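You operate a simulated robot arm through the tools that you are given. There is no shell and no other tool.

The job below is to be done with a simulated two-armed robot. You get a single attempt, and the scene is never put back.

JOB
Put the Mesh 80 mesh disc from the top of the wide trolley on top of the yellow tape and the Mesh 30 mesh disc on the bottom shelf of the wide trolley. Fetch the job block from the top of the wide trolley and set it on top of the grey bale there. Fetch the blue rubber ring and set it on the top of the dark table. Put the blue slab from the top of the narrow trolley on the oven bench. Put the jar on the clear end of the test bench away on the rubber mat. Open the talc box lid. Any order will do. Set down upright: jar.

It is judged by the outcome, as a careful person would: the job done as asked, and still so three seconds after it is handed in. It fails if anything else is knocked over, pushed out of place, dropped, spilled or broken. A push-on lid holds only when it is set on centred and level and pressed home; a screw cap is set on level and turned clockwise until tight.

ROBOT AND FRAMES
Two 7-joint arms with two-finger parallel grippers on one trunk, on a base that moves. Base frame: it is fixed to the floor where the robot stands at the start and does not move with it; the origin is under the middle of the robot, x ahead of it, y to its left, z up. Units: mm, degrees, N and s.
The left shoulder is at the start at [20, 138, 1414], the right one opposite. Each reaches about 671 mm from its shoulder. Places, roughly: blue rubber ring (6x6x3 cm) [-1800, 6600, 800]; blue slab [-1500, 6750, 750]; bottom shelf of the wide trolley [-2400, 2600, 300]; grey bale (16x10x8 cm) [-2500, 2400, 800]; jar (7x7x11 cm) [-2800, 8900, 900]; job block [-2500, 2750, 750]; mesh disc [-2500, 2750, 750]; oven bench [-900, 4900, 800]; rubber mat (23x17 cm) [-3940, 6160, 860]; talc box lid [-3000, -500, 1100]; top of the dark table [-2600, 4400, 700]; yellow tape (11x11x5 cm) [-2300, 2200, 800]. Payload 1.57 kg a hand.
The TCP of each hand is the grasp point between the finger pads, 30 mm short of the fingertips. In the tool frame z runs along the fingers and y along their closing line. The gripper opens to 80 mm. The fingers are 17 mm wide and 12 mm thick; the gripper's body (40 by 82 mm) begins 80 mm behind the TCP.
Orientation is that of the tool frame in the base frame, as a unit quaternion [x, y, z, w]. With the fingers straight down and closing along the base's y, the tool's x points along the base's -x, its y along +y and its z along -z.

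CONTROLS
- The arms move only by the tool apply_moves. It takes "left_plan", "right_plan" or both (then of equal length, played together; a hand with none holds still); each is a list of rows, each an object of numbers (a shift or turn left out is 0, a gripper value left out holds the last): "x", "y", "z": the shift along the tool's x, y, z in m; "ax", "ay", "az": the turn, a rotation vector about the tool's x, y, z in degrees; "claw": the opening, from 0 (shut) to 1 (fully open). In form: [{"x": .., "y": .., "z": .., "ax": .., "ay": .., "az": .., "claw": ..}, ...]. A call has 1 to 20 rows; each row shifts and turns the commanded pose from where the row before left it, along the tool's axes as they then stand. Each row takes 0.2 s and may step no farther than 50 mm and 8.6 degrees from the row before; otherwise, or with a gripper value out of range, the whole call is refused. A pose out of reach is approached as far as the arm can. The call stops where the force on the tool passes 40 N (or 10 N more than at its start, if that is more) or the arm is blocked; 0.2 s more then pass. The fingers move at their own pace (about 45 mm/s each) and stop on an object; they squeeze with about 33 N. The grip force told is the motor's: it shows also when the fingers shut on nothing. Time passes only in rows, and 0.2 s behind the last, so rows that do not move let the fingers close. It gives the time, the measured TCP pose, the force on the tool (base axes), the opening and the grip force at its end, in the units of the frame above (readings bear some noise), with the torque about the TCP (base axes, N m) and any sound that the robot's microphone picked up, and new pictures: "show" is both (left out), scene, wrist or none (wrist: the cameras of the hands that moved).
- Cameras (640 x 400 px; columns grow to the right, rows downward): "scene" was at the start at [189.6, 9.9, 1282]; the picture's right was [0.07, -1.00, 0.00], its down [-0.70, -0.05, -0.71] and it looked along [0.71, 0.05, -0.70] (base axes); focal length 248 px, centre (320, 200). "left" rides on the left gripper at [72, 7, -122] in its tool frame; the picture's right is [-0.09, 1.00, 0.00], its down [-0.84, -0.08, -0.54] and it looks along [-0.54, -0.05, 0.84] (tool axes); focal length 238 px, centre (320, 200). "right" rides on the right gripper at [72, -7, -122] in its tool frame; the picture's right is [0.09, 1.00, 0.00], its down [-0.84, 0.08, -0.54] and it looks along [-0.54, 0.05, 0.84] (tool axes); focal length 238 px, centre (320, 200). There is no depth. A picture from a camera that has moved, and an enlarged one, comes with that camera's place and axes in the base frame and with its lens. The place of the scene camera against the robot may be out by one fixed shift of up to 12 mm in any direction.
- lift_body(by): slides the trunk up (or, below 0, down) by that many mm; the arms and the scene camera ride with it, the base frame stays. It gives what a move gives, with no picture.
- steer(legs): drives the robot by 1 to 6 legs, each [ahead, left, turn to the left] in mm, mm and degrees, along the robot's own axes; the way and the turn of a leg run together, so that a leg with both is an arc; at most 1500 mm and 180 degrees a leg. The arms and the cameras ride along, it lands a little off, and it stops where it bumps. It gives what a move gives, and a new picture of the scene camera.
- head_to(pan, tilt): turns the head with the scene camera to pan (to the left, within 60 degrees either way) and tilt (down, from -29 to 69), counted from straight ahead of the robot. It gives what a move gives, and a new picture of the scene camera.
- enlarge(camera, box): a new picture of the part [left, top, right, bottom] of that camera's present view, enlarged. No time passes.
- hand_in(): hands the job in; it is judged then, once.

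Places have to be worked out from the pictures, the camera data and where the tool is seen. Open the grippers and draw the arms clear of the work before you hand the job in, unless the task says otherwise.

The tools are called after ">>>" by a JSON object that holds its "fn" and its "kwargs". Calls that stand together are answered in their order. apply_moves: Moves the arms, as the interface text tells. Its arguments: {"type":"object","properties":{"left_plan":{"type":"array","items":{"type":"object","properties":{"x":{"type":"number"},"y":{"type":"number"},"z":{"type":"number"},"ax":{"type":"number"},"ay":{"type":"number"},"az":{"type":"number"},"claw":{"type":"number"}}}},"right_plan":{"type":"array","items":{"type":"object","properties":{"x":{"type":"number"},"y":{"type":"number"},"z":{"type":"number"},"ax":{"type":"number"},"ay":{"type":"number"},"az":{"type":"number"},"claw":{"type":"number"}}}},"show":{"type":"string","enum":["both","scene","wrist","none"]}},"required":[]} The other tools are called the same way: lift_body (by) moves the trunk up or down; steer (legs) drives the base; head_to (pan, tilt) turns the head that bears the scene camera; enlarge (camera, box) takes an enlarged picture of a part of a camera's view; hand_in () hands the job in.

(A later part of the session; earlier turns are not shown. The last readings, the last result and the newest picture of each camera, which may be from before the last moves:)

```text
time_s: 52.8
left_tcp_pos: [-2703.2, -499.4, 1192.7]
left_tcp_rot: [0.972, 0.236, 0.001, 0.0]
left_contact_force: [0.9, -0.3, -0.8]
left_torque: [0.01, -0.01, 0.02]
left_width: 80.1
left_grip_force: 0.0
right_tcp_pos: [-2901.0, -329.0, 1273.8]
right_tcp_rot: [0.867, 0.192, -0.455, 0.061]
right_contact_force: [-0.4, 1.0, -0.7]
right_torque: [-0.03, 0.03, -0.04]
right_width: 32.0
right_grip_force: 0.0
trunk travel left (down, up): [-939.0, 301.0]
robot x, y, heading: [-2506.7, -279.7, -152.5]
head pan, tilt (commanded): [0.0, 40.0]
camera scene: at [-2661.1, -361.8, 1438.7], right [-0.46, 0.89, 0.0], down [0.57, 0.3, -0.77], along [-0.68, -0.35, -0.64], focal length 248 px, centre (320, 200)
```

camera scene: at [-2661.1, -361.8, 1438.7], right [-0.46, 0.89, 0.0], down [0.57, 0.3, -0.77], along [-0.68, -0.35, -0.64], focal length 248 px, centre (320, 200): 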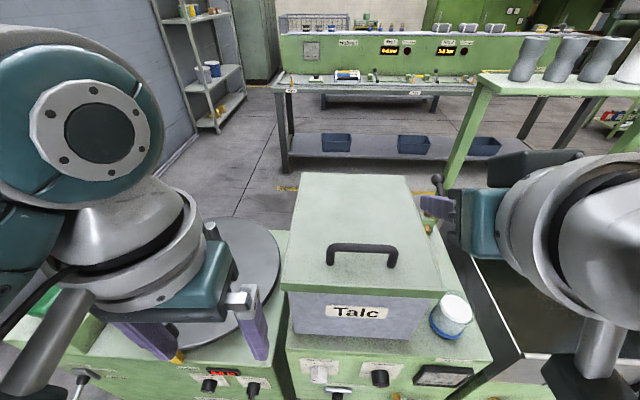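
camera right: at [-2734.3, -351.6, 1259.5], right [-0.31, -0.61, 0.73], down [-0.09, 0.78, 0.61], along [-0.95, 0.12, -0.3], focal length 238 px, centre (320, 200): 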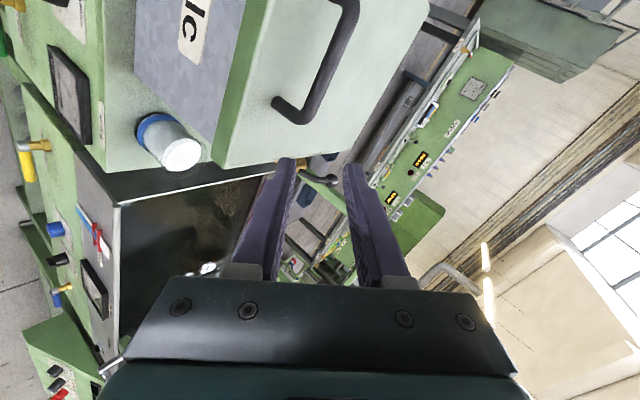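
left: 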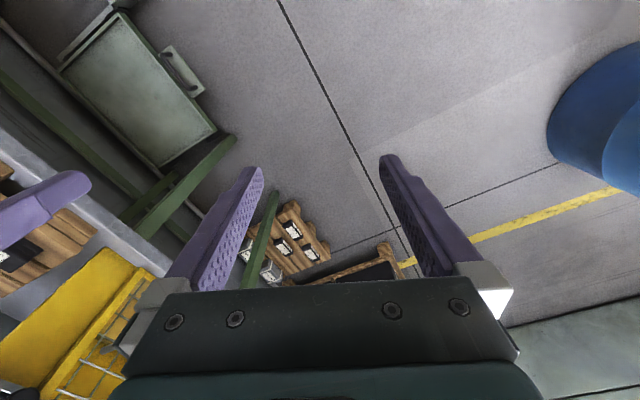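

The roll came back to neutral freely. Now pitch the fingers to straight down and twist -90° so the hand closes fore-aft with the camera on the right.

>>> {"fn": "apply_moves", "kwargs": {"right_plan": [{"ay": 7.8}, {"ay": 7.8}, {"ay": 7.8}, {"ay": 7.8}, {"ay": 7.8}, {"ay": 7.8}, {"ay": 7.8}, {"az": -8.2}, {"az": -8.2}, {"az": -8.2}, {"az": -8.2}, {"az": -8.2}, {"az": -8.2}, {"az": -8.2}, {"az": -8.2}, {"az": -8.2}, {"az": -8.2}, {"az": -8, "claw": 0.65}, {}], "show": "both"}}

```text
time_s: 56.8
left_tcp_pos: [-2703.4, -498.9, 1191.7]
left_tcp_rot: [0.972, 0.237, 0.001, 0.001]
left_contact_force: [1.0, 0.3, 0.2]
left_torque: [0.01, 0.0, -0.02]
left_width: 80.0
left_grip_force: 0.0
right_tcp_pos: [-2914.8, -320.5, 1265.5]
right_tcp_rot: [0.559, 0.828, 0.024, -0.037]
right_contact_force: [-0.2, -0.2, -0.4]
right_torque: [0.01, 0.01, 0.02]
right_width: 52.0
right_grip_force: 0.2
right hand out of reach, approached as far as the arm can: row 7
trunk travel left (down, up): [-939.0, 301.0]
robot x, y, heading: [-2506.0, -280.3, -152.5]
head pan, tilt (commanded): [0.0, 40.0]
camera scene: at [-2661.1, -361.8, 1438.7], right [-0.46, 0.89, 0.0], down [0.57, 0.3, -0.77], along [-0.68, -0.35, -0.64], focal length 248 px, centre (320, 200)
camera right: at [-2943.9, -266.6, 1393.9], right [0.89, 0.46, 0.01], down [0.4, -0.79, 0.47], along [0.22, -0.41, -0.89], focal length 238 px, centre (320, 200)
```

scene: 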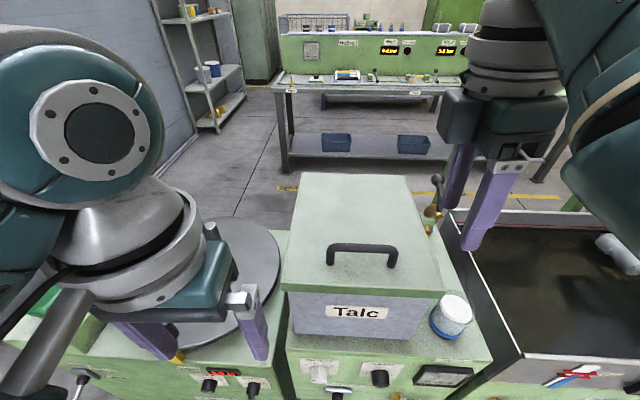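
right: 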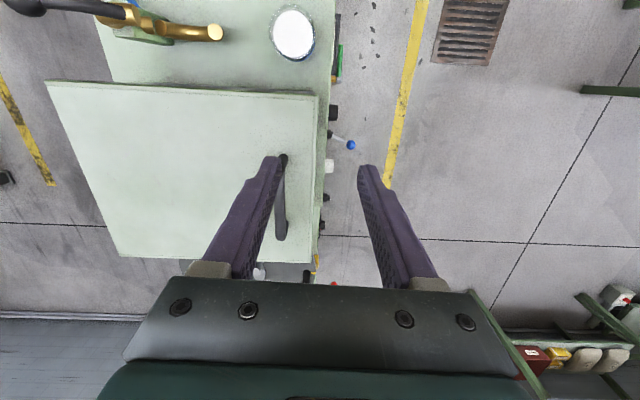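

Now the fingers point almost straight down, closing fore-aft, with the handle just ahead. I'll correct the small tilt and move above the handle at about z 1200.

>>> {"fn": "apply_moves", "kwargs": {"right_plan": [{"ay": -5.0, "az": -5.2}, {"x": -0.038, "y": -0.02, "z": 0.025}, {"x": -0.038, "y": -0.02, "z": 0.025}, {}], "show": "both"}}

```text
time_s: 57.8
left_tcp_pos: [-2703.4, -498.5, 1191.8]
left_tcp_rot: [0.972, 0.236, 0.001, 0.001]
left_contact_force: [0.7, -0.1, 0.4]
left_torque: [0.04, -0.01, -0.01]
left_width: 79.9
left_grip_force: 0.0
right_tcp_pos: [-2906.5, -421.1, 1215.3]
right_tcp_rot: [0.515, 0.857, -0.005, 0.01]
right_contact_force: [-0.1, -0.5, -0.2]
right_torque: [0.02, -0.01, 0.01]
right_width: 51.9
right_grip_force: 0.0
trunk travel left (down, up): [-939.0, 301.0]
robot x, y, heading: [-2505.7, -279.5, -152.5]
head pan, tilt (commanded): [0.0, 40.0]
camera scene: at [-2661.1, -361.8, 1438.7], right [-0.46, 0.89, 0.0], down [0.57, 0.3, -0.77], along [-0.68, -0.35, -0.64], focal length 248 px, centre (320, 200)
camera right: at [-2948.3, -358.5, 1336.1], right [0.84, 0.55, 0.0], down [0.45, -0.69, 0.56], along [0.31, -0.47, -0.83], focal length 238 px, centre (320, 200)
```

scene: 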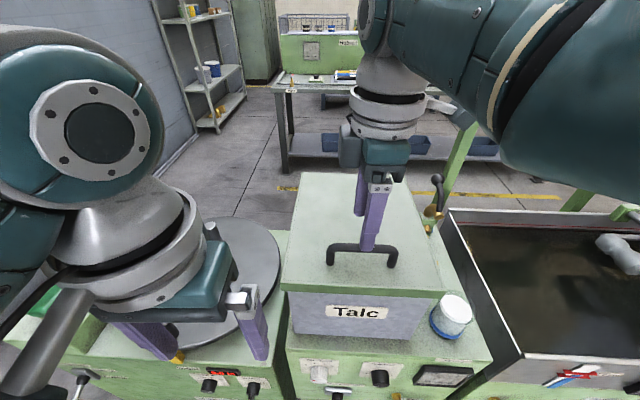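
right: 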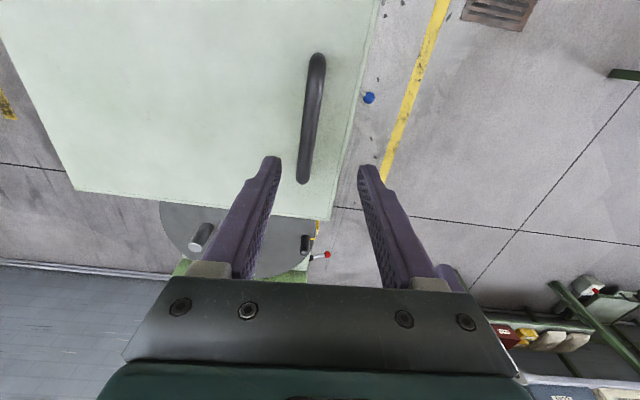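

The bar is about 10 mm further ahead and 12 mm right of the TCP. I'll adjust, descend 68 mm and close on the bar.

>>> {"fn": "apply_moves", "kwargs": {"right_plan": [{"x": 0.012, "y": -0.009, "z": 0.018}, {"z": 0.025}, {"z": 0.025}, {}], "show": "both"}}

```text
time_s: 58.8
left_tcp_pos: [-2703.9, -499.7, 1193.0]
left_tcp_rot: [0.972, 0.235, 0.001, 0.001]
left_contact_force: [-0.2, 1.1, -0.5]
left_torque: [-0.03, 0.03, 0.0]
left_width: 80.1
left_grip_force: 0.1
right_tcp_pos: [-2909.7, -405.2, 1154.2]
right_tcp_rot: [0.515, 0.857, -0.005, 0.009]
right_contact_force: [-0.1, 0.8, 0.0]
right_torque: [0.01, 0.0, -0.03]
right_width: 52.2
right_grip_force: 0.1
right hand out of reach, approached as far as the arm can: row 3
trunk travel left (down, up): [-939.0, 301.0]
robot x, y, heading: [-2504.1, -279.5, -152.6]
head pan, tilt (commanded): [0.0, 40.0]
camera scene: at [-2661.1, -361.8, 1438.7], right [-0.46, 0.89, 0.0], down [0.57, 0.3, -0.77], along [-0.68, -0.35, -0.64], focal length 248 px, centre (320, 200)
camera right: at [-2950.7, -342.5, 1275.6], right [0.84, 0.55, 0.0], down [0.45, -0.69, 0.56], along [0.31, -0.47, -0.83], focal length 238 px, centre (320, 200)
```

scene: 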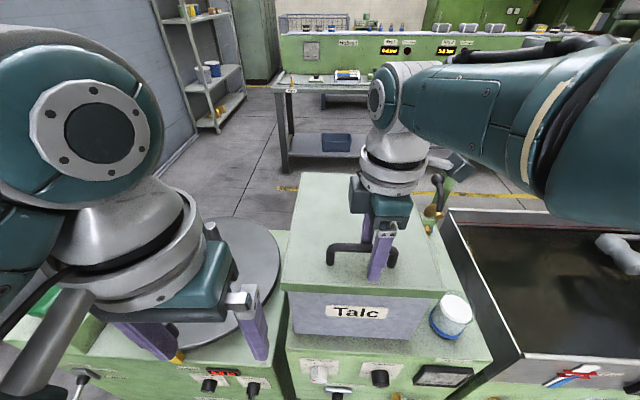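
right: 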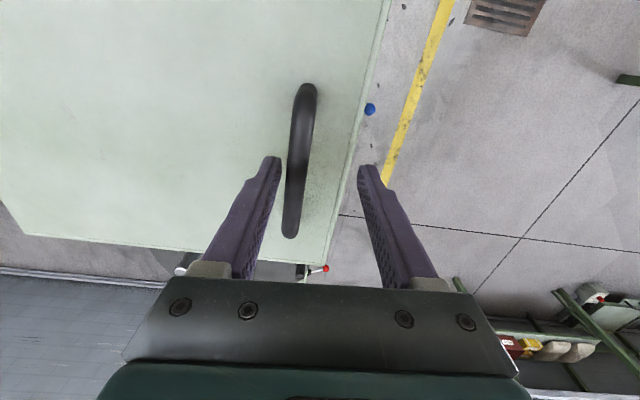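

The hand fell a bit short (near a reach limit); the bar is ~9 mm ahead of centre. I'll lower the trunk 15 mm and nudge forward.

>>> {"fn": "lift_body", "kwargs": {"by": -12}}

>>> {"fn": "apply_moves", "kwargs": {"right_plan": [{"y": -0.009}, {}], "show": "wrist"}}

```text
time_s: 59.4
left_tcp_pos: [-2703.8, -499.5, 1179.4]
left_tcp_rot: [0.972, 0.236, 0.001, 0.001]
left_contact_force: [-0.8, 0.2, -1.0]
left_torque: [0.02, 0.03, -0.02]
left_width: 80.2
left_grip_force: 0.0
right_tcp_pos: [-2908.9, -405.6, 1142.4]
right_tcp_rot: [0.515, 0.857, -0.003, 0.009]
right_contact_force: [0.2, 0.3, 0.1]
right_torque: [0.03, 0.01, -0.01]
right_width: 52.1
right_grip_force: 0.0
trunk travel left (down, up): [-927.0, 313.0]
robot x, y, heading: [-2507.6, -283.1, -152.6]
head pan, tilt (commanded): [0.0, 40.0]
```

```text
time_s: 60.0
left_tcp_pos: [-2703.7, -498.5, 1180.5]
left_tcp_rot: [0.972, 0.236, 0.001, 0.001]
left_contact_force: [-0.3, 0.3, -0.4]
left_torque: [-0.01, 0.01, 0.0]
left_width: 80.0
left_grip_force: 0.1
right_tcp_pos: [-2912.7, -406.8, 1145.5]
right_tcp_rot: [0.515, 0.857, -0.004, 0.009]
right_contact_force: [-0.3, 0.2, 0.1]
right_torque: [-0.01, 0.0, 0.0]
right_width: 52.1
right_grip_force: 0.0
right hand out of reach, approached as far as the arm can: row 1
trunk travel left (down, up): [-927.0, 313.0]
robot x, y, heading: [-2504.4, -282.1, -152.8]
head pan, tilt (commanded): [0.0, 40.0]
camera right: at [-2954.4, -343.1, 1266.3], right [0.84, 0.55, 0.0], down [0.45, -0.69, 0.56], along [0.31, -0.47, -0.83], focal length 238 px, centre (320, 200)
```

right: 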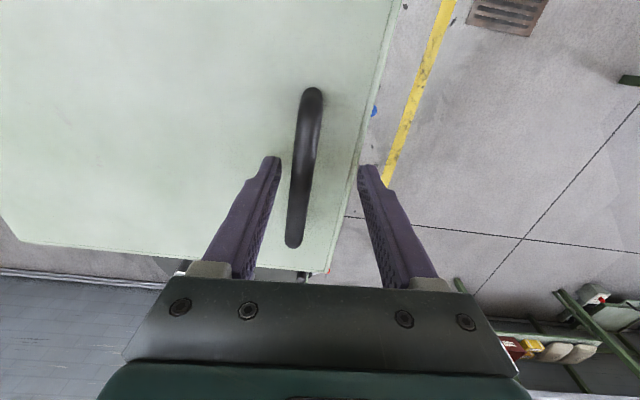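

The straight-down hand is at its reach limit here (wrist-to-TCP ≈200 mm). I'll lift 41 mm, back off 18 mm and pitch the hand 30° forward, so the reach improves, then approach the bar along the finger axis.

>>> {"fn": "apply_moves", "kwargs": {"right_plan": [{"z": -0.041}, {"y": 0.018}, {"ax": 7.5, "claw": 0.5}, {"ax": 7.5}, {"ax": 7.5}, {"ax": 7.5}, {}], "show": "both"}}

```text
time_s: 61.6
left_tcp_pos: [-2703.7, -498.8, 1179.7]
left_tcp_rot: [0.972, 0.237, 0.001, 0.0]
left_contact_force: [0.7, 0.4, 0.6]
left_torque: [0.04, 0.01, -0.03]
left_width: 80.1
left_grip_force: 0.0
right_tcp_pos: [-2897.9, -397.2, 1187.4]
right_tcp_rot: [0.5, 0.827, -0.226, -0.124]
right_contact_force: [-0.6, 0.3, -0.3]
right_torque: [0.02, -0.01, -0.02]
right_width: 40.0
right_grip_force: 0.1
trunk travel left (down, up): [-927.0, 313.0]
robot x, y, heading: [-2507.2, -279.0, -152.8]
head pan, tilt (commanded): [0.0, 40.0]
camera scene: at [-2661.1, -361.8, 1426.7], right [-0.46, 0.89, 0.0], down [0.57, 0.3, -0.77], along [-0.68, -0.35, -0.64], focal length 248 px, centre (320, 200)
camera right: at [-2884.4, -305.0, 1294.1], right [0.72, 0.48, -0.5], down [0.69, -0.57, 0.45], along [-0.07, -0.67, -0.74], focal length 238 px, centre (320, 200)
```

scene: 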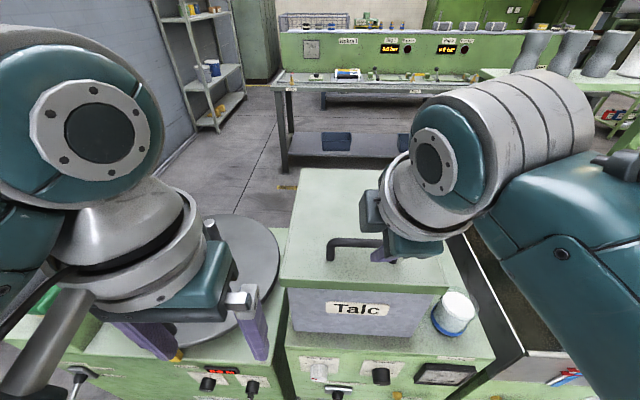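
right: 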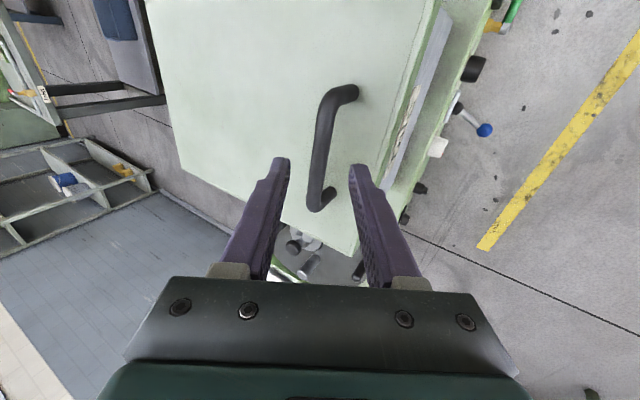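

The bar is centred between the fingers in the wrist view. Approach 45 mm along the finger axis and close.

>>> {"fn": "apply_moves", "kwargs": {"right_plan": [{"z": 0.0225}, {"z": 0.0225}, {}], "show": "wrist"}}

>>> {"fn": "apply_moves", "kwargs": {"right_plan": [{"claw": 0}, {}, {}, {}], "show": "both"}}

```text
time_s: 62.4
left_tcp_pos: [-2703.4, -500.3, 1180.3]
left_tcp_rot: [0.972, 0.235, 0.001, 0.001]
left_contact_force: [-0.2, 0.4, -0.3]
left_torque: [0.01, 0.0, -0.02]
left_width: 79.9
left_grip_force: 0.0
right_tcp_pos: [-2919.2, -409.0, 1147.7]
right_tcp_rot: [0.5, 0.827, -0.226, -0.123]
right_contact_force: [0.2, 0.4, -0.4]
right_torque: [-0.01, 0.03, 0.02]
right_width: 39.9
right_grip_force: 0.1
trunk travel left (down, up): [-927.0, 313.0]
robot x, y, heading: [-2504.4, -283.2, -152.4]
head pan, tilt (commanded): [0.0, 40.0]
camera right: at [-2904.9, -316.4, 1256.9], right [0.72, 0.48, -0.5], down [0.69, -0.57, 0.45], along [-0.07, -0.67, -0.74], focal length 238 px, centre (320, 200)
```

right: 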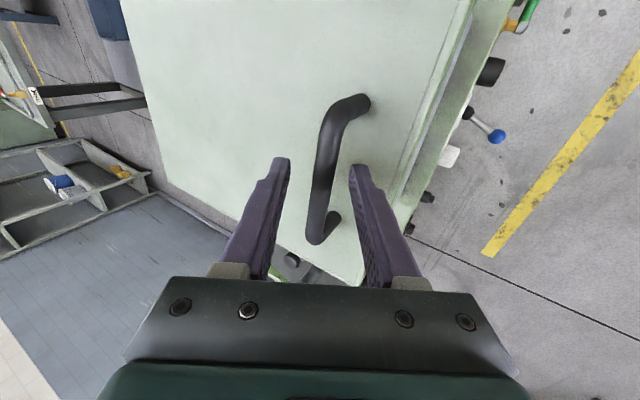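

```text
time_s: 63.4
left_tcp_pos: [-2702.1, -498.2, 1179.9]
left_tcp_rot: [0.972, 0.236, 0.001, 0.002]
left_contact_force: [-1.3, -0.4, 0.5]
left_torque: [0.02, -0.02, 0.01]
left_width: 79.9
left_grip_force: 0.1
right_tcp_pos: [-2917.1, -408.1, 1148.1]
right_tcp_rot: [0.5, 0.827, -0.224, -0.122]
right_contact_force: [8.1, 4.0, -1.2]
right_torque: [0.01, -0.22, -0.54]
right_width: 14.4
right_grip_force: 30.7
trunk travel left (down, up): [-927.0, 313.0]
robot x, y, heading: [-2505.9, -277.3, -152.8]
head pan, tilt (commanded): [0.0, 40.0]
camera scene: at [-2660.4, -361.5, 1426.4], right [-0.46, 0.89, 0.0], down [0.57, 0.3, -0.77], along [-0.68, -0.35, -0.64], focal length 248 px, centre (320, 200)
camera right: at [-2903.5, -315.7, 1256.0], right [0.73, 0.48, -0.49], down [0.68, -0.57, 0.45], along [-0.07, -0.66, -0.74], focal length 238 px, centre (320, 200)
```

scene: 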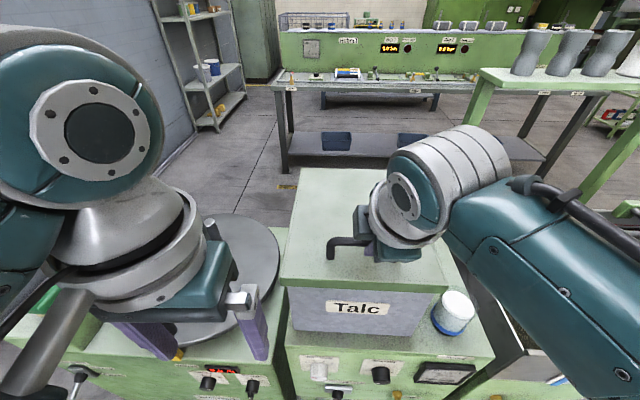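
right: 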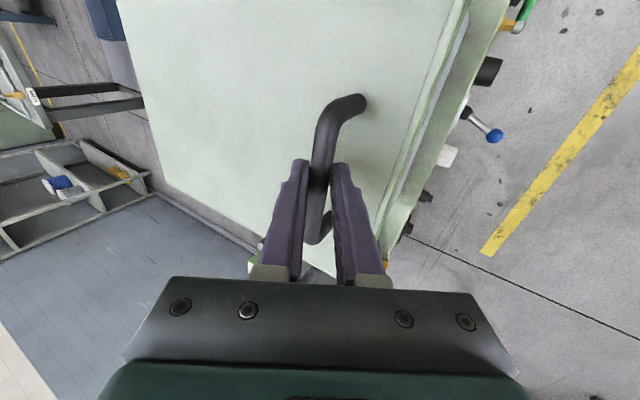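

The fingers hold the 14 mm bar with 31 N. I'll lift along a small arc (5° of lid) and see how the force behaves.

>>> {"fn": "apply_moves", "kwargs": {"right_plan": [{"z": -0.0157, "y": -0.0164}, {}], "show": "both"}}

```text
time_s: 64.0
left_tcp_pos: [-2700.9, -497.4, 1178.6]
left_tcp_rot: [0.972, 0.236, 0.003, -0.001]
left_contact_force: [1.1, 0.4, 1.1]
left_torque: [0.02, 0.0, -0.01]
left_width: 80.0
left_grip_force: 0.1
right_tcp_pos: [-2920.5, -409.1, 1167.5]
right_tcp_rot: [0.5, 0.828, -0.221, -0.122]
right_contact_force: [25.7, 16.2, 5.5]
right_torque: [-0.02, -0.5, -0.46]
right_width: 14.0
right_grip_force: 30.7
trunk travel left (down, up): [-927.0, 313.0]
robot x, y, heading: [-2504.7, -285.8, -152.8]
head pan, tilt (commanded): [0.0, 40.0]
camera scene: at [-2659.3, -360.6, 1426.0], right [-0.46, 0.89, 0.0], down [0.57, 0.3, -0.76], along [-0.68, -0.35, -0.65], focal length 248 px, centre (320, 200)
camera right: at [-2908.0, -317.9, 1276.2], right [0.73, 0.48, -0.49], down [0.68, -0.58, 0.45], along [-0.06, -0.66, -0.75], focal length 238 px, centre (320, 200)
```

scene: 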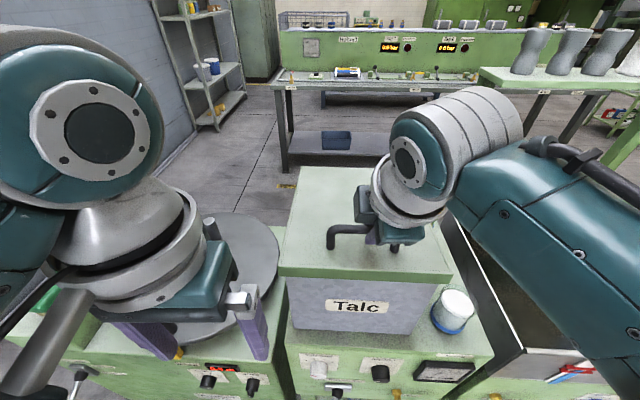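
right: 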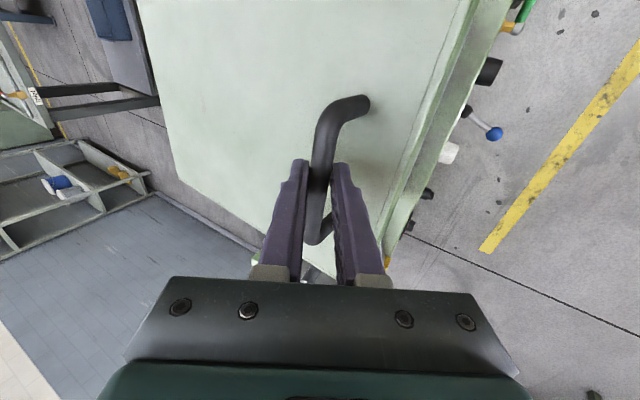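

The lid rises with the handle (hinged, as thought); the tool is being pulled slightly back, so the pivot is about level with the lid's rear edge. I'll continue along a corrected arc.

>>> {"fn": "apply_moves", "kwargs": {"right_plan": [{"z": -0.0178, "y": -0.0124}, {"z": -0.0141, "y": -0.0172}, {}], "show": "scene"}}

```text
time_s: 64.8
left_tcp_pos: [-2704.2, -499.8, 1179.7]
left_tcp_rot: [0.972, 0.236, 0.001, 0.0]
left_contact_force: [0.4, 0.0, -0.5]
left_torque: [-0.01, 0.0, 0.0]
left_width: 80.2
left_grip_force: 0.0
right_tcp_pos: [-2935.5, -415.2, 1212.6]
right_tcp_rot: [0.5, 0.826, -0.228, -0.125]
right_contact_force: [0.1, 2.7, -2.1]
right_torque: [-0.26, -0.03, -0.51]
right_width: 14.5
right_grip_force: 30.8
trunk travel left (down, up): [-927.0, 313.0]
robot x, y, heading: [-2507.0, -280.1, -152.7]
head pan, tilt (commanded): [0.0, 40.0]
camera scene: at [-2661.3, -361.8, 1426.6], right [-0.46, 0.89, 0.0], down [0.57, 0.3, -0.77], along [-0.68, -0.35, -0.64], focal length 248 px, centre (320, 200)
```

scene: 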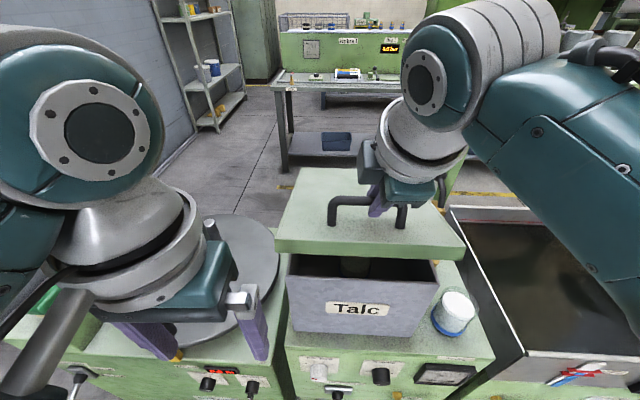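

The lid swings smoothly with little force. Continue along the arc to about 40°.

>>> {"fn": "apply_moves", "kwargs": {"right_plan": [{"z": -0.0126, "y": -0.0185}, {"z": -0.0108, "y": -0.0194}, {"z": -0.0091, "y": -0.0204}, {"z": -0.0073, "y": -0.0211}, {"z": -0.0054, "y": -0.0216}, {}], "show": "scene"}}

```text
time_s: 66.2
left_tcp_pos: [-2705.0, -496.4, 1178.4]
left_tcp_rot: [0.972, 0.236, 0.001, -0.001]
left_contact_force: [-0.2, 0.2, 0.2]
left_torque: [0.03, 0.02, 0.01]
left_width: 80.0
left_grip_force: 0.1
right_tcp_pos: [-2992.6, -442.7, 1303.6]
right_tcp_rot: [0.501, 0.826, -0.223, -0.127]
right_contact_force: [1.7, 24.7, 10.0]
right_torque: [0.01, -0.03, -0.67]
right_width: 14.4
right_grip_force: 30.8
trunk travel left (down, up): [-927.0, 313.0]
robot x, y, heading: [-2505.0, -282.8, -152.6]
head pan, tilt (commanded): [0.0, 40.0]
camera scene: at [-2661.5, -360.3, 1426.8], right [-0.46, 0.89, 0.0], down [0.57, 0.3, -0.77], along [-0.68, -0.35, -0.64], focal length 248 px, centre (320, 200)
```

scene: 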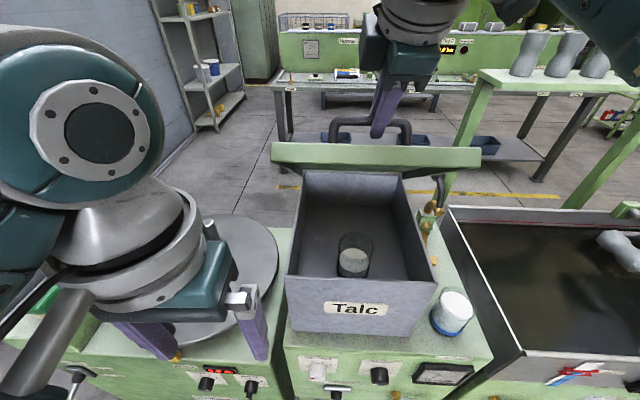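

Lid is at about 40°, with a side force of ~20 N, so I shift 3 mm to the right and continue the arc.

>>> {"fn": "apply_moves", "kwargs": {"right_plan": [{"x": 0.0035}, {"z": -0.0046, "y": -0.022, "x": 0.001}, {"z": -0.0027, "y": -0.0222, "x": 0.001}, {}], "show": "scene"}}

```text
time_s: 67.2
left_tcp_pos: [-2702.8, -498.6, 1179.9]
left_tcp_rot: [0.972, 0.237, 0.001, 0.001]
left_contact_force: [-0.2, 0.4, 0.4]
left_torque: [-0.02, -0.02, -0.03]
left_width: 80.0
left_grip_force: 0.0
right_tcp_pos: [-3022.5, -454.6, 1328.7]
right_tcp_rot: [0.498, 0.828, -0.225, -0.122]
right_contact_force: [-2.5, -3.8, -7.1]
right_torque: [-0.06, -0.01, -0.52]
right_width: 14.6
right_grip_force: 30.2
trunk travel left (down, up): [-927.0, 313.0]
robot x, y, heading: [-2505.4, -277.0, -152.7]
head pan, tilt (commanded): [0.0, 40.0]
camera scene: at [-2660.9, -362.1, 1426.4], right [-0.46, 0.89, 0.0], down [0.57, 0.3, -0.77], along [-0.68, -0.35, -0.64], focal length 248 px, centre (320, 200)
```

scene: 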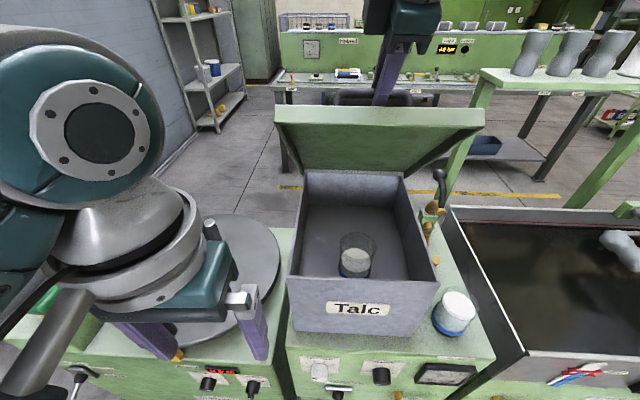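

About 50° now. Two more arc steps toward 60°.

>>> {"fn": "apply_moves", "kwargs": {"right_plan": [{"z": 0.0004, "y": -0.0223}, {"z": 0.0022, "y": -0.0222}, {}], "show": "scene"}}

```text
time_s: 68.0
left_tcp_pos: [-2703.6, -500.0, 1179.3]
left_tcp_rot: [0.972, 0.236, 0.001, 0.0]
left_contact_force: [-0.9, 0.2, -0.1]
left_torque: [-0.01, 0.03, -0.01]
left_width: 80.2
left_grip_force: 0.1
right_tcp_pos: [-3051.2, -469.5, 1347.7]
right_tcp_rot: [0.499, 0.828, -0.226, -0.122]
right_contact_force: [-1.4, -10.2, -12.7]
right_torque: [0.04, -0.03, -0.54]
right_width: 14.5
right_grip_force: 30.6
right hand out of reach, approached as far as the arm can: row 2
trunk travel left (down, up): [-927.0, 313.0]
robot x, y, heading: [-2502.6, -277.7, -152.5]
head pan, tilt (commanded): [0.0, 40.0]
camera scene: at [-2660.5, -362.3, 1426.3], right [-0.46, 0.89, 0.0], down [0.57, 0.29, -0.77], along [-0.68, -0.35, -0.64], focal length 248 px, centre (320, 200)
```

scene: 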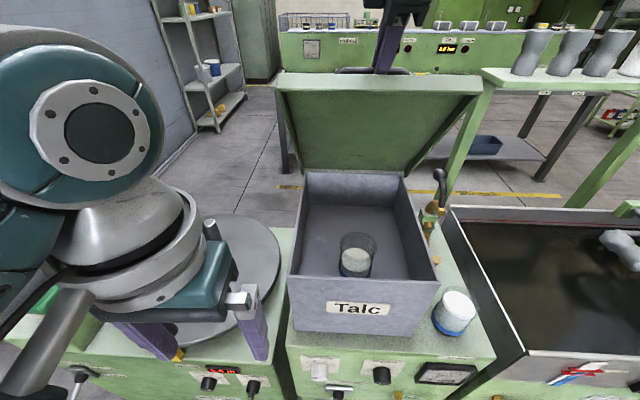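

The right arm is at its reach limit with the lid at ~58°. I'll bring the left hand, closed, to point forward beside the lid so it can support and push it from below.

>>> {"fn": "apply_moves", "kwargs": {"left_plan": [{"x": -0.033, "z": -0.037, "claw": 0}, {"x": -0.033, "z": -0.037}, {"x": -0.033, "z": -0.037}, {"x": -0.008, "ay": -8.5}, {"x": -0.0079, "z": 0.0012, "ay": -8.5}, {"x": -0.0077, "z": 0.0023, "ay": -8.5}, {"x": -0.0072, "z": 0.0034, "ay": -8.5}, {"x": -0.0066, "z": 0.0045, "ay": -8.5}, {"x": -0.0059, "z": 0.0054, "ay": -8.5}, {"x": -0.005, "z": 0.0062, "ay": -8.5}, {"x": -0.0041, "z": 0.0069, "ay": -8.5}, {"x": -0.003, "z": 0.0074, "ay": -8.5}, {"x": -0.0019, "z": 0.0078, "ay": -8.5}, {}], "show": "both"}}

```text
time_s: 71.0
left_tcp_pos: [-2860.3, -581.8, 1289.0]
left_tcp_rot: [0.718, 0.174, -0.655, 0.16]
left_contact_force: [-0.6, 0.2, 0.8]
left_torque: [0.0, 0.0, 0.01]
left_width: 0.2
left_grip_force: 21.5
right_tcp_pos: [-3051.5, -468.8, 1348.0]
right_tcp_rot: [0.501, 0.827, -0.225, -0.122]
right_contact_force: [-1.2, -18.5, -21.2]
right_torque: [-0.41, -0.22, -0.33]
right_width: 14.6
right_grip_force: 30.8
trunk travel left (down, up): [-927.0, 313.0]
robot x, y, heading: [-2502.7, -281.8, -152.8]
head pan, tilt (commanded): [0.0, 40.0]
camera scene: at [-2660.1, -362.5, 1426.4], right [-0.46, 0.89, 0.0], down [0.57, 0.29, -0.77], along [-0.68, -0.35, -0.64], focal length 248 px, centre (320, 200)
camera left: at [-2743.6, -527.2, 1227.8], right [0.45, -0.89, 0.09], down [0.38, 0.28, 0.88], along [-0.81, -0.36, 0.46], focal length 238 px, centre (320, 200)
```

scene: 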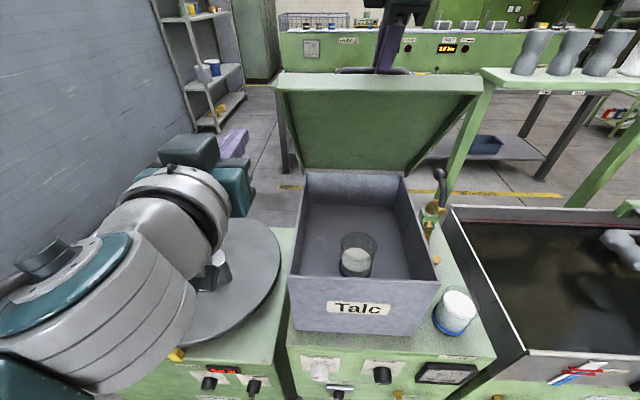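
left: 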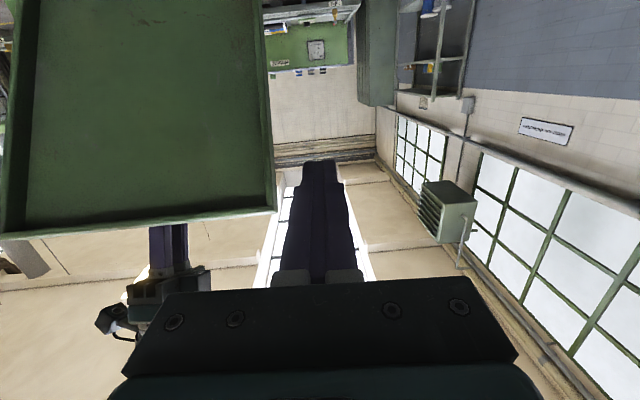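

The left hand points forward beside the open lid. Slide it 110 mm right, under the lid.

>>> {"fn": "apply_moves", "kwargs": {"left_plan": [{"y": -0.037}, {"y": -0.037}, {"y": -0.037}, {}], "show": "both"}}

```text
time_s: 72.0
left_tcp_pos: [-2915.5, -480.2, 1290.4]
left_tcp_rot: [0.717, 0.173, -0.655, 0.16]
left_contact_force: [-0.2, 0.3, 0.9]
left_torque: [0.03, 0.0, -0.02]
left_width: 0.0
left_grip_force: 21.1
right_tcp_pos: [-3052.8, -467.8, 1347.3]
right_tcp_rot: [0.501, 0.827, -0.226, -0.122]
right_contact_force: [-0.6, -18.4, -19.6]
right_torque: [-0.46, -0.26, -0.32]
right_width: 14.2
right_grip_force: 30.5
trunk travel left (down, up): [-927.0, 313.0]
robot x, y, heading: [-2504.6, -283.6, -152.7]
head pan, tilt (commanded): [0.0, 40.0]
camera scene: at [-2660.1, -362.5, 1426.5], right [-0.46, 0.89, 0.0], down [0.57, 0.29, -0.77], along [-0.68, -0.35, -0.64], focal length 248 px, centre (320, 200)
camera left: at [-2798.7, -427.8, 1229.0], right [0.45, -0.89, 0.09], down [0.38, 0.28, 0.88], along [-0.81, -0.36, 0.46], focal length 238 px, centre (320, 200)
```

scene: 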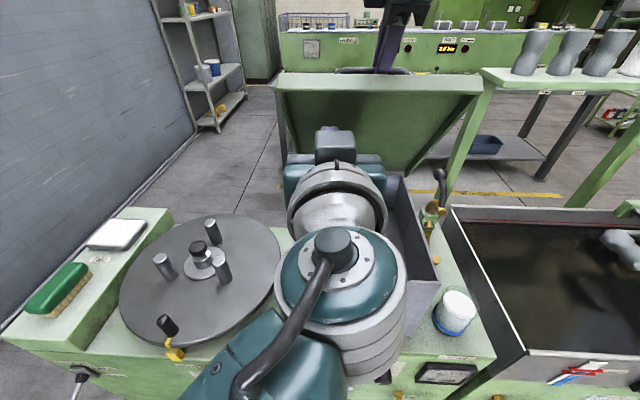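
left: 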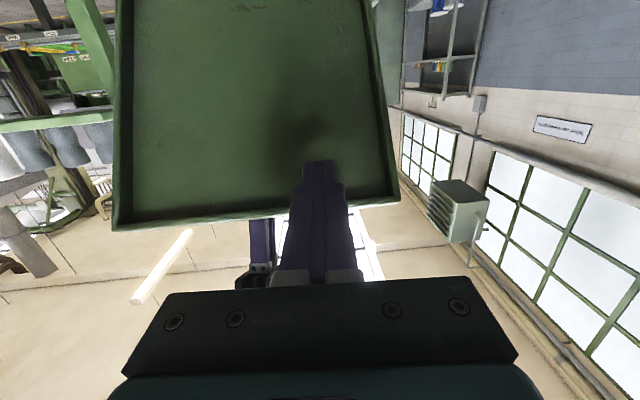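

The closed left fingers are under the lid. I'll move them forward until they touch the lid's underside.

>>> {"fn": "apply_moves", "kwargs": {"left_plan": [{"z": 0.02}, {"z": 0.02}, {"z": 0.015}, {}], "show": "wrist"}}

```text
time_s: 73.0
left_tcp_pos: [-2961.8, -508.8, 1284.4]
left_tcp_rot: [0.717, 0.173, -0.656, 0.16]
left_contact_force: [-0.2, -0.9, -0.2]
left_torque: [-0.01, -0.01, -0.02]
left_width: 0.1
left_grip_force: 20.8
right_tcp_pos: [-3051.9, -468.2, 1349.9]
right_tcp_rot: [0.5, 0.827, -0.225, -0.122]
right_contact_force: [-0.8, -18.3, -17.6]
right_torque: [-0.5, -0.23, -0.31]
right_width: 14.6
right_grip_force: 30.9
trunk travel left (down, up): [-927.0, 313.0]
robot x, y, heading: [-2506.3, -281.6, -152.5]
head pan, tilt (commanded): [0.0, 40.0]
camera left: at [-2845.5, -455.2, 1223.1], right [0.45, -0.89, 0.09], down [0.38, 0.28, 0.88], along [-0.81, -0.36, 0.46], focal length 238 px, centre (320, 200)
```

left: 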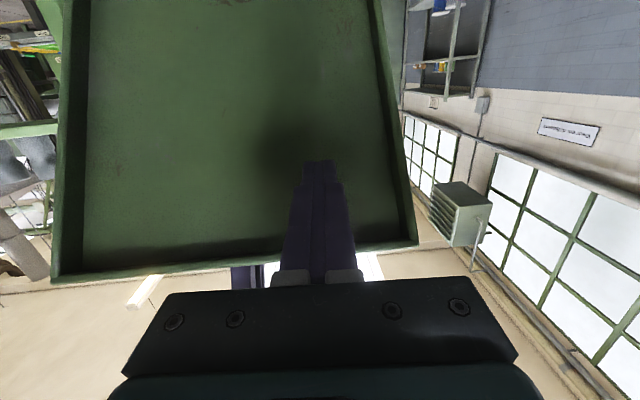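

No contact yet; the shadow is near. Creep forward further.

>>> {"fn": "apply_moves", "kwargs": {"left_plan": [{"z": 0.008}, {"z": 0.008}, {"z": 0.008}, {}], "show": "wrist"}}

```text
time_s: 74.0
left_tcp_pos: [-2981.5, -519.3, 1281.8]
left_tcp_rot: [0.719, 0.173, -0.654, 0.16]
left_contact_force: [14.5, 6.7, -3.3]
left_torque: [0.01, -0.07, 0.01]
left_width: 0.0
left_grip_force: 21.4
right_tcp_pos: [-3054.3, -468.6, 1351.6]
right_tcp_rot: [0.499, 0.827, -0.226, -0.124]
right_contact_force: [-13.3, -21.3, -14.0]
right_torque: [-0.62, -0.06, -0.22]
right_width: 14.4
right_grip_force: 30.8
trunk travel left (down, up): [-927.0, 313.0]
robot x, y, heading: [-2506.8, -281.6, -152.8]
head pan, tilt (commanded): [0.0, 40.0]
camera left: at [-2864.7, -465.4, 1219.7], right [0.45, -0.89, 0.1], down [0.37, 0.28, 0.88], along [-0.81, -0.36, 0.46], focal length 238 px, centre (320, 200)
```

left: 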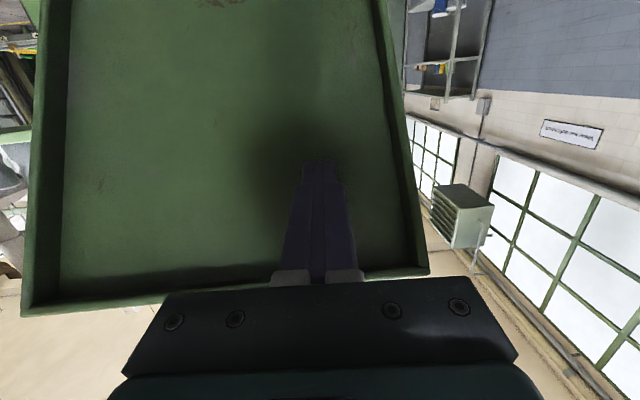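

Contact with the lid: left fingers press with ~16 N. Now release the handle with the right hand and back it out along its finger axis.

>>> {"fn": "apply_moves", "kwargs": {"right_plan": [{"claw": 0.45}, {}, {}, {"z": -0.025}, {"z": -0.025}, {"z": -0.025}, {}], "show": "both"}}

```text
time_s: 75.6
left_tcp_pos: [-2984.0, -519.1, 1282.4]
left_tcp_rot: [0.717, 0.174, -0.655, 0.16]
left_contact_force: [0.0, 1.4, 0.2]
left_torque: [0.04, -0.04, -0.04]
left_width: 0.0
left_grip_force: 21.5
right_tcp_pos: [-3023.0, -450.7, 1412.1]
right_tcp_rot: [0.499, 0.827, -0.226, -0.123]
right_contact_force: [0.2, -0.8, 0.4]
right_torque: [0.0, 0.01, -0.01]
right_width: 36.2
right_grip_force: 0.0
trunk travel left (down, up): [-927.0, 313.0]
robot x, y, heading: [-2505.6, -281.7, -152.7]
head pan, tilt (commanded): [0.0, 40.0]
camera scene: at [-2661.1, -361.7, 1426.7], right [-0.46, 0.89, 0.0], down [0.57, 0.3, -0.77], along [-0.68, -0.35, -0.64], focal length 248 px, centre (320, 200)
camera right: at [-3009.8, -358.7, 1521.5], right [0.72, 0.48, -0.5], down [0.69, -0.57, 0.45], along [-0.07, -0.67, -0.74], focal length 238 px, centre (320, 200)
```

scene: 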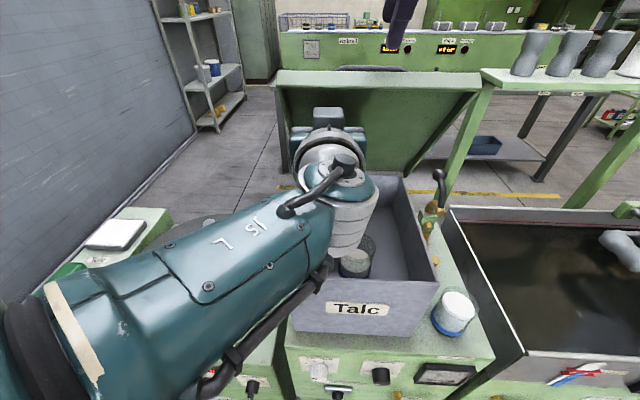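
right: 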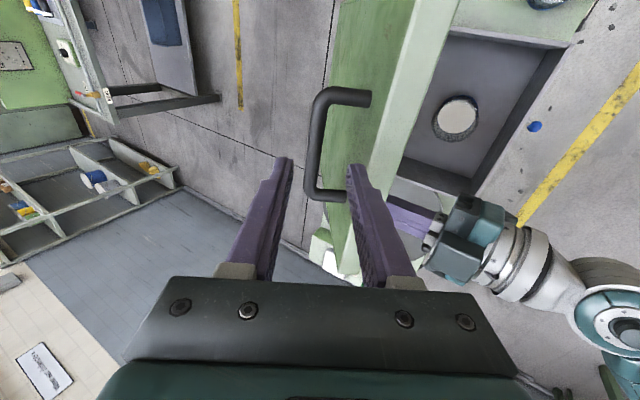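

The left force fell to zero, so the lid holds itself at ~60°. I'll draw the right hand back and away to the right, before lowering the trunk to push the lid further with the left hand.

>>> {"fn": "apply_moves", "kwargs": {"right_plan": [{"z": -0.045}, {"z": -0.045}, {"y": 0.04, "x": 0.02}, {"y": 0.04, "x": 0.02}, {"y": 0.04, "x": 0.02}, {"y": 0.04, "x": 0.02}, {"x": 0.02, "ax": -7.5}, {"x": 0.02, "ax": -7.5}, {"ax": -7.5}, {"ax": -7.5}], "left_plan": [{"z": -0.01}, {"z": -0.01}, {"z": -0.01}, {}, {}, {}, {}, {}, {}, {}], "show": "scene"}}

```text
time_s: 77.8
left_tcp_pos: [-2957.1, -505.7, 1285.5]
left_tcp_rot: [0.718, 0.173, -0.656, 0.158]
left_contact_force: [0.3, 0.2, -0.4]
left_torque: [0.01, 0.02, -0.02]
left_width: 0.0
left_grip_force: 21.6
right_tcp_pos: [-2918.7, -257.0, 1410.9]
right_tcp_rot: [0.516, 0.857, -0.004, 0.011]
right_contact_force: [0.1, -0.8, -0.9]
right_torque: [0.01, -0.01, -0.02]
right_width: 35.9
right_grip_force: 0.1
trunk travel left (down, up): [-927.0, 313.0]
robot x, y, heading: [-2509.4, -280.5, -152.8]
head pan, tilt (commanded): [0.0, 40.0]
camera scene: at [-2661.0, -361.8, 1426.6], right [-0.46, 0.89, 0.0], down [0.57, 0.3, -0.77], along [-0.68, -0.35, -0.64], focal length 248 px, centre (320, 200)
```

scene: 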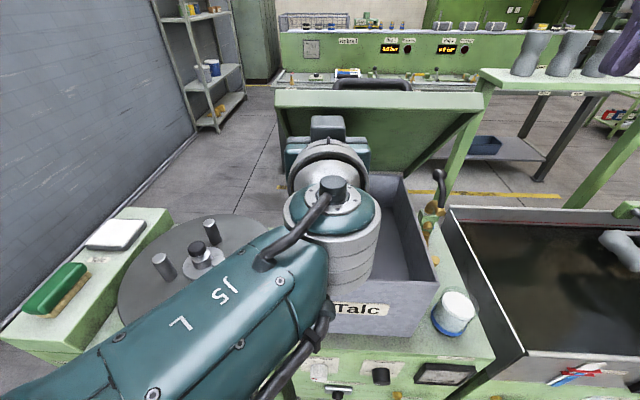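

The lid seems to have dropped somewhat as the fist retreated. I'll wait briefly and see whether it stays or keeps falling.

>>> {"fn": "apply_moves", "kwargs": {"left_plan": [{}, {}, {}], "show": "both"}}

```text
time_s: 78.6
left_tcp_pos: [-2957.3, -505.8, 1285.2]
left_tcp_rot: [0.717, 0.175, -0.656, 0.16]
left_contact_force: [1.4, -0.2, -1.2]
left_torque: [0.03, -0.02, 0.0]
left_width: 0.1
left_grip_force: 21.6
right_tcp_pos: [-2918.0, -257.1, 1410.5]
right_tcp_rot: [0.515, 0.857, -0.005, 0.01]
right_contact_force: [-0.2, 0.1, 0.2]
right_torque: [0.02, 0.01, 0.01]
right_width: 36.0
right_grip_force: 0.0
trunk travel left (down, up): [-927.0, 313.0]
robot x, y, heading: [-2505.6, -281.0, -152.6]
head pan, tilt (commanded): [0.0, 40.0]
camera scene: at [-2661.0, -361.8, 1426.7], right [-0.46, 0.89, 0.0], down [0.57, 0.3, -0.77], along [-0.68, -0.35, -0.64], focal length 248 px, centre (320, 200)
camera left: at [-2839.1, -452.1, 1224.0], right [0.45, -0.89, 0.09], down [0.38, 0.28, 0.88], along [-0.81, -0.36, 0.46], focal length 238 px, centre (320, 200)
```

scene: 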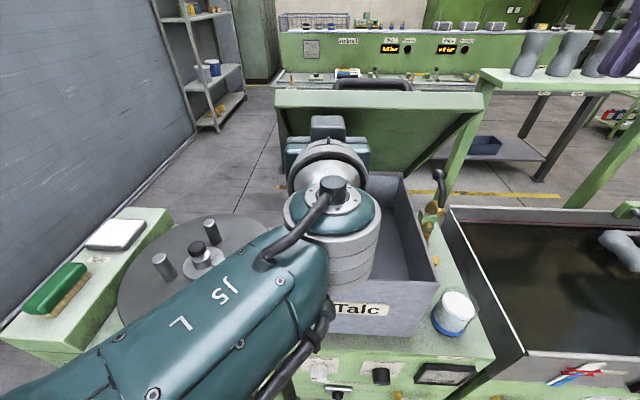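
left: 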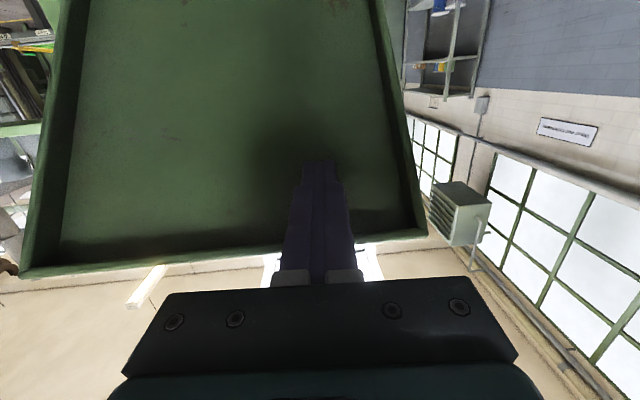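

The lid rests lightly on the left fist, so it needs to go past vertical to stay. I'll drive the base gently forward 50 mm, pushing the lid with the fist, and check for a bump.

>>> {"fn": "steer", "kwargs": {"legs": [[50, 0, 0]]}}

```text
time_s: 79.6
left_tcp_pos: [-2999.8, -529.3, 1285.3]
left_tcp_rot: [0.716, 0.175, -0.656, 0.161]
left_contact_force: [0.7, 0.0, -1.0]
left_torque: [0.0, -0.01, -0.02]
left_width: 0.2
left_grip_force: 21.2
right_tcp_pos: [-2962.9, -280.7, 1410.1]
right_tcp_rot: [0.514, 0.858, -0.003, 0.01]
right_contact_force: [-0.3, -0.9, 0.3]
right_torque: [0.01, 0.02, 0.02]
right_width: 36.1
right_grip_force: 0.0
trunk travel left (down, up): [-927.0, 313.0]
robot x, y, heading: [-2549.6, -302.9, -152.7]
head pan, tilt (commanded): [0.0, 40.0]
camera scene: at [-2705.1, -384.8, 1426.6], right [-0.46, 0.89, 0.0], down [0.57, 0.3, -0.77], along [-0.68, -0.35, -0.64], focal length 248 px, centre (320, 200)
```

scene: 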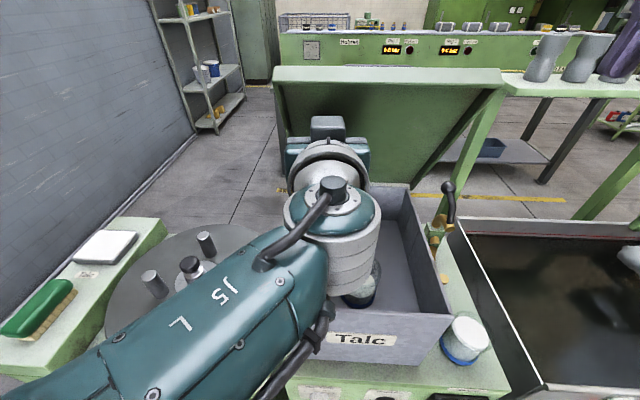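

Moved the full 50 mm with no bump and the lid rose. Another 50 mm.

>>> {"fn": "steer", "kwargs": {"legs": [[50, 0, 0]]}}

```text
time_s: 80.5
left_tcp_pos: [-3045.2, -551.2, 1283.7]
left_tcp_rot: [0.718, 0.175, -0.654, 0.16]
left_contact_force: [-0.5, 0.9, -0.4]
left_torque: [0.01, 0.0, -0.01]
left_width: 0.0
left_grip_force: 21.3
right_tcp_pos: [-3007.6, -303.3, 1410.4]
right_tcp_rot: [0.515, 0.857, -0.003, 0.011]
right_contact_force: [0.2, 0.7, -1.0]
right_torque: [-0.03, -0.02, -0.04]
right_width: 35.8
right_grip_force: 0.1
trunk travel left (down, up): [-927.0, 313.0]
robot x, y, heading: [-2599.1, -327.1, -152.5]
head pan, tilt (commanded): [0.0, 40.0]
camera scene: at [-2750.2, -408.0, 1426.6], right [-0.46, 0.89, 0.0], down [0.57, 0.3, -0.77], along [-0.68, -0.35, -0.64], focal length 248 px, centre (320, 200)
```

scene: 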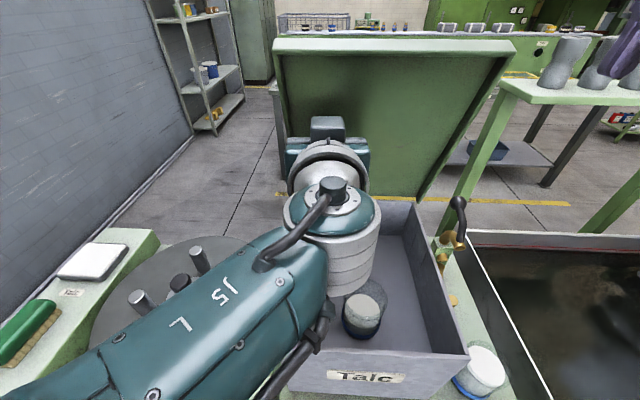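

Lid at about 75–80°. Now push it past vertical by extending the left fist in small steps.

>>> {"fn": "apply_moves", "kwargs": {"left_plan": [{"z": 0.015}, {"z": 0.015}, {"z": 0.015}, {"z": 0.015}, {}], "show": "both"}}

```text
time_s: 81.7
left_tcp_pos: [-3093.9, -589.0, 1280.7]
left_tcp_rot: [0.718, 0.174, -0.654, 0.164]
left_contact_force: [-0.4, 0.4, 0.5]
left_torque: [0.01, 0.03, 0.0]
left_width: 0.2
left_grip_force: 21.2
left hand out of reach, approached as far as the arm can: row 4
right_tcp_pos: [-3006.9, -303.9, 1409.9]
right_tcp_rot: [0.515, 0.857, -0.004, 0.01]
right_contact_force: [-0.7, -0.7, -0.2]
right_torque: [0.01, 0.02, 0.0]
right_width: 35.8
right_grip_force: 0.1
trunk travel left (down, up): [-927.0, 313.0]
robot x, y, heading: [-2590.3, -325.8, -152.8]
head pan, tilt (commanded): [0.0, 40.0]
camera scene: at [-2761.3, -383.7, 1433.2], right [-0.17, 0.99, 0.0], down [0.57, 0.1, -0.81], along [-0.8, -0.14, -0.58], focal length 248 px, centre (320, 200)
camera left: at [-2976.7, -534.5, 1220.2], right [0.46, -0.88, 0.1], down [0.37, 0.29, 0.88], along [-0.81, -0.37, 0.46], focal length 238 px, centre (320, 200)
```

scene: 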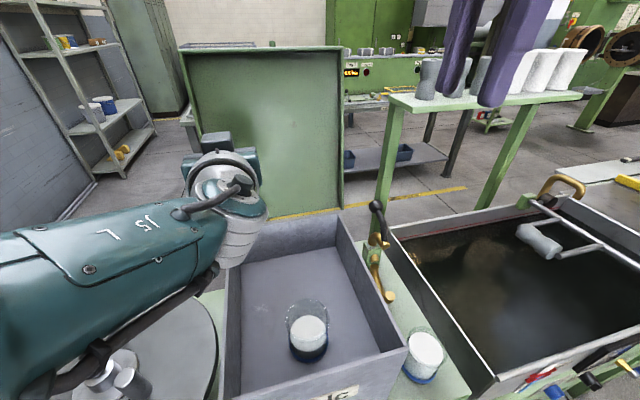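
left: 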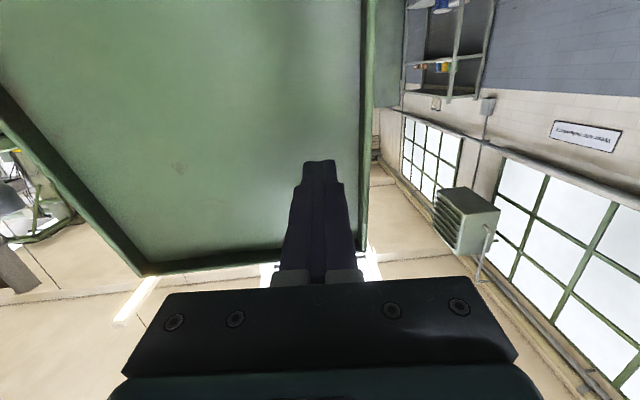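

The lid now appears vertical or slightly past (my arm nudged the head aside). I'll pull the fist back and see whether the lid stays up.

>>> {"fn": "apply_moves", "kwargs": {"left_plan": [{"z": -0.02}, {"z": -0.02}, {"z": -0.02}, {}], "show": "none"}}

>>> {"fn": "head_to", "kwargs": {"pan": 0, "tilt": 35}}

```text
time_s: 82.7
left_tcp_pos: [-3042.7, -553.8, 1289.1]
left_tcp_rot: [0.717, 0.174, -0.655, 0.16]
left_contact_force: [0.2, 0.3, 0.0]
left_torque: [-0.01, 0.01, 0.0]
left_width: 0.0
left_grip_force: 20.8
right_tcp_pos: [-3006.7, -304.1, 1410.4]
right_tcp_rot: [0.515, 0.857, -0.004, 0.01]
right_contact_force: [0.9, 0.1, -0.2]
right_torque: [-0.02, -0.02, 0.0]
right_width: 36.0
right_grip_force: 0.1
trunk travel left (down, up): [-927.0, 313.0]
robot x, y, heading: [-2591.0, -327.7, -152.8]
head pan, tilt (commanded): [0.0, 40.0]
```

```text
time_s: 83.3
left_tcp_pos: [-3043.1, -553.8, 1287.8]
left_tcp_rot: [0.718, 0.175, -0.655, 0.16]
left_contact_force: [-0.5, 0.2, 0.7]
left_torque: [-0.03, 0.02, -0.02]
left_width: 0.0
left_grip_force: 21.7
right_tcp_pos: [-3006.9, -304.1, 1410.7]
right_tcp_rot: [0.514, 0.858, -0.003, 0.01]
right_contact_force: [0.4, -0.4, 0.3]
right_torque: [0.01, -0.01, 0.0]
right_width: 36.2
right_grip_force: 0.0
trunk travel left (down, up): [-927.0, 313.0]
robot x, y, heading: [-2593.3, -325.3, -152.6]
head pan, tilt (commanded): [0.0, 35.0]
camera scene: at [-2753.0, -409.4, 1434.2], right [-0.46, 0.89, 0.0], down [0.51, 0.26, -0.82], along [-0.73, -0.38, -0.57], focal length 248 px, centre (320, 200)
```

scene: 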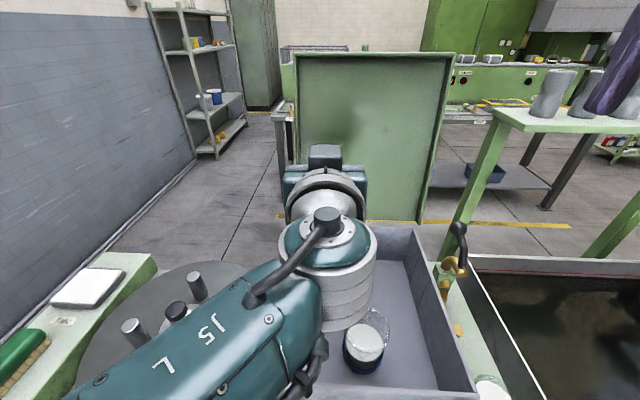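

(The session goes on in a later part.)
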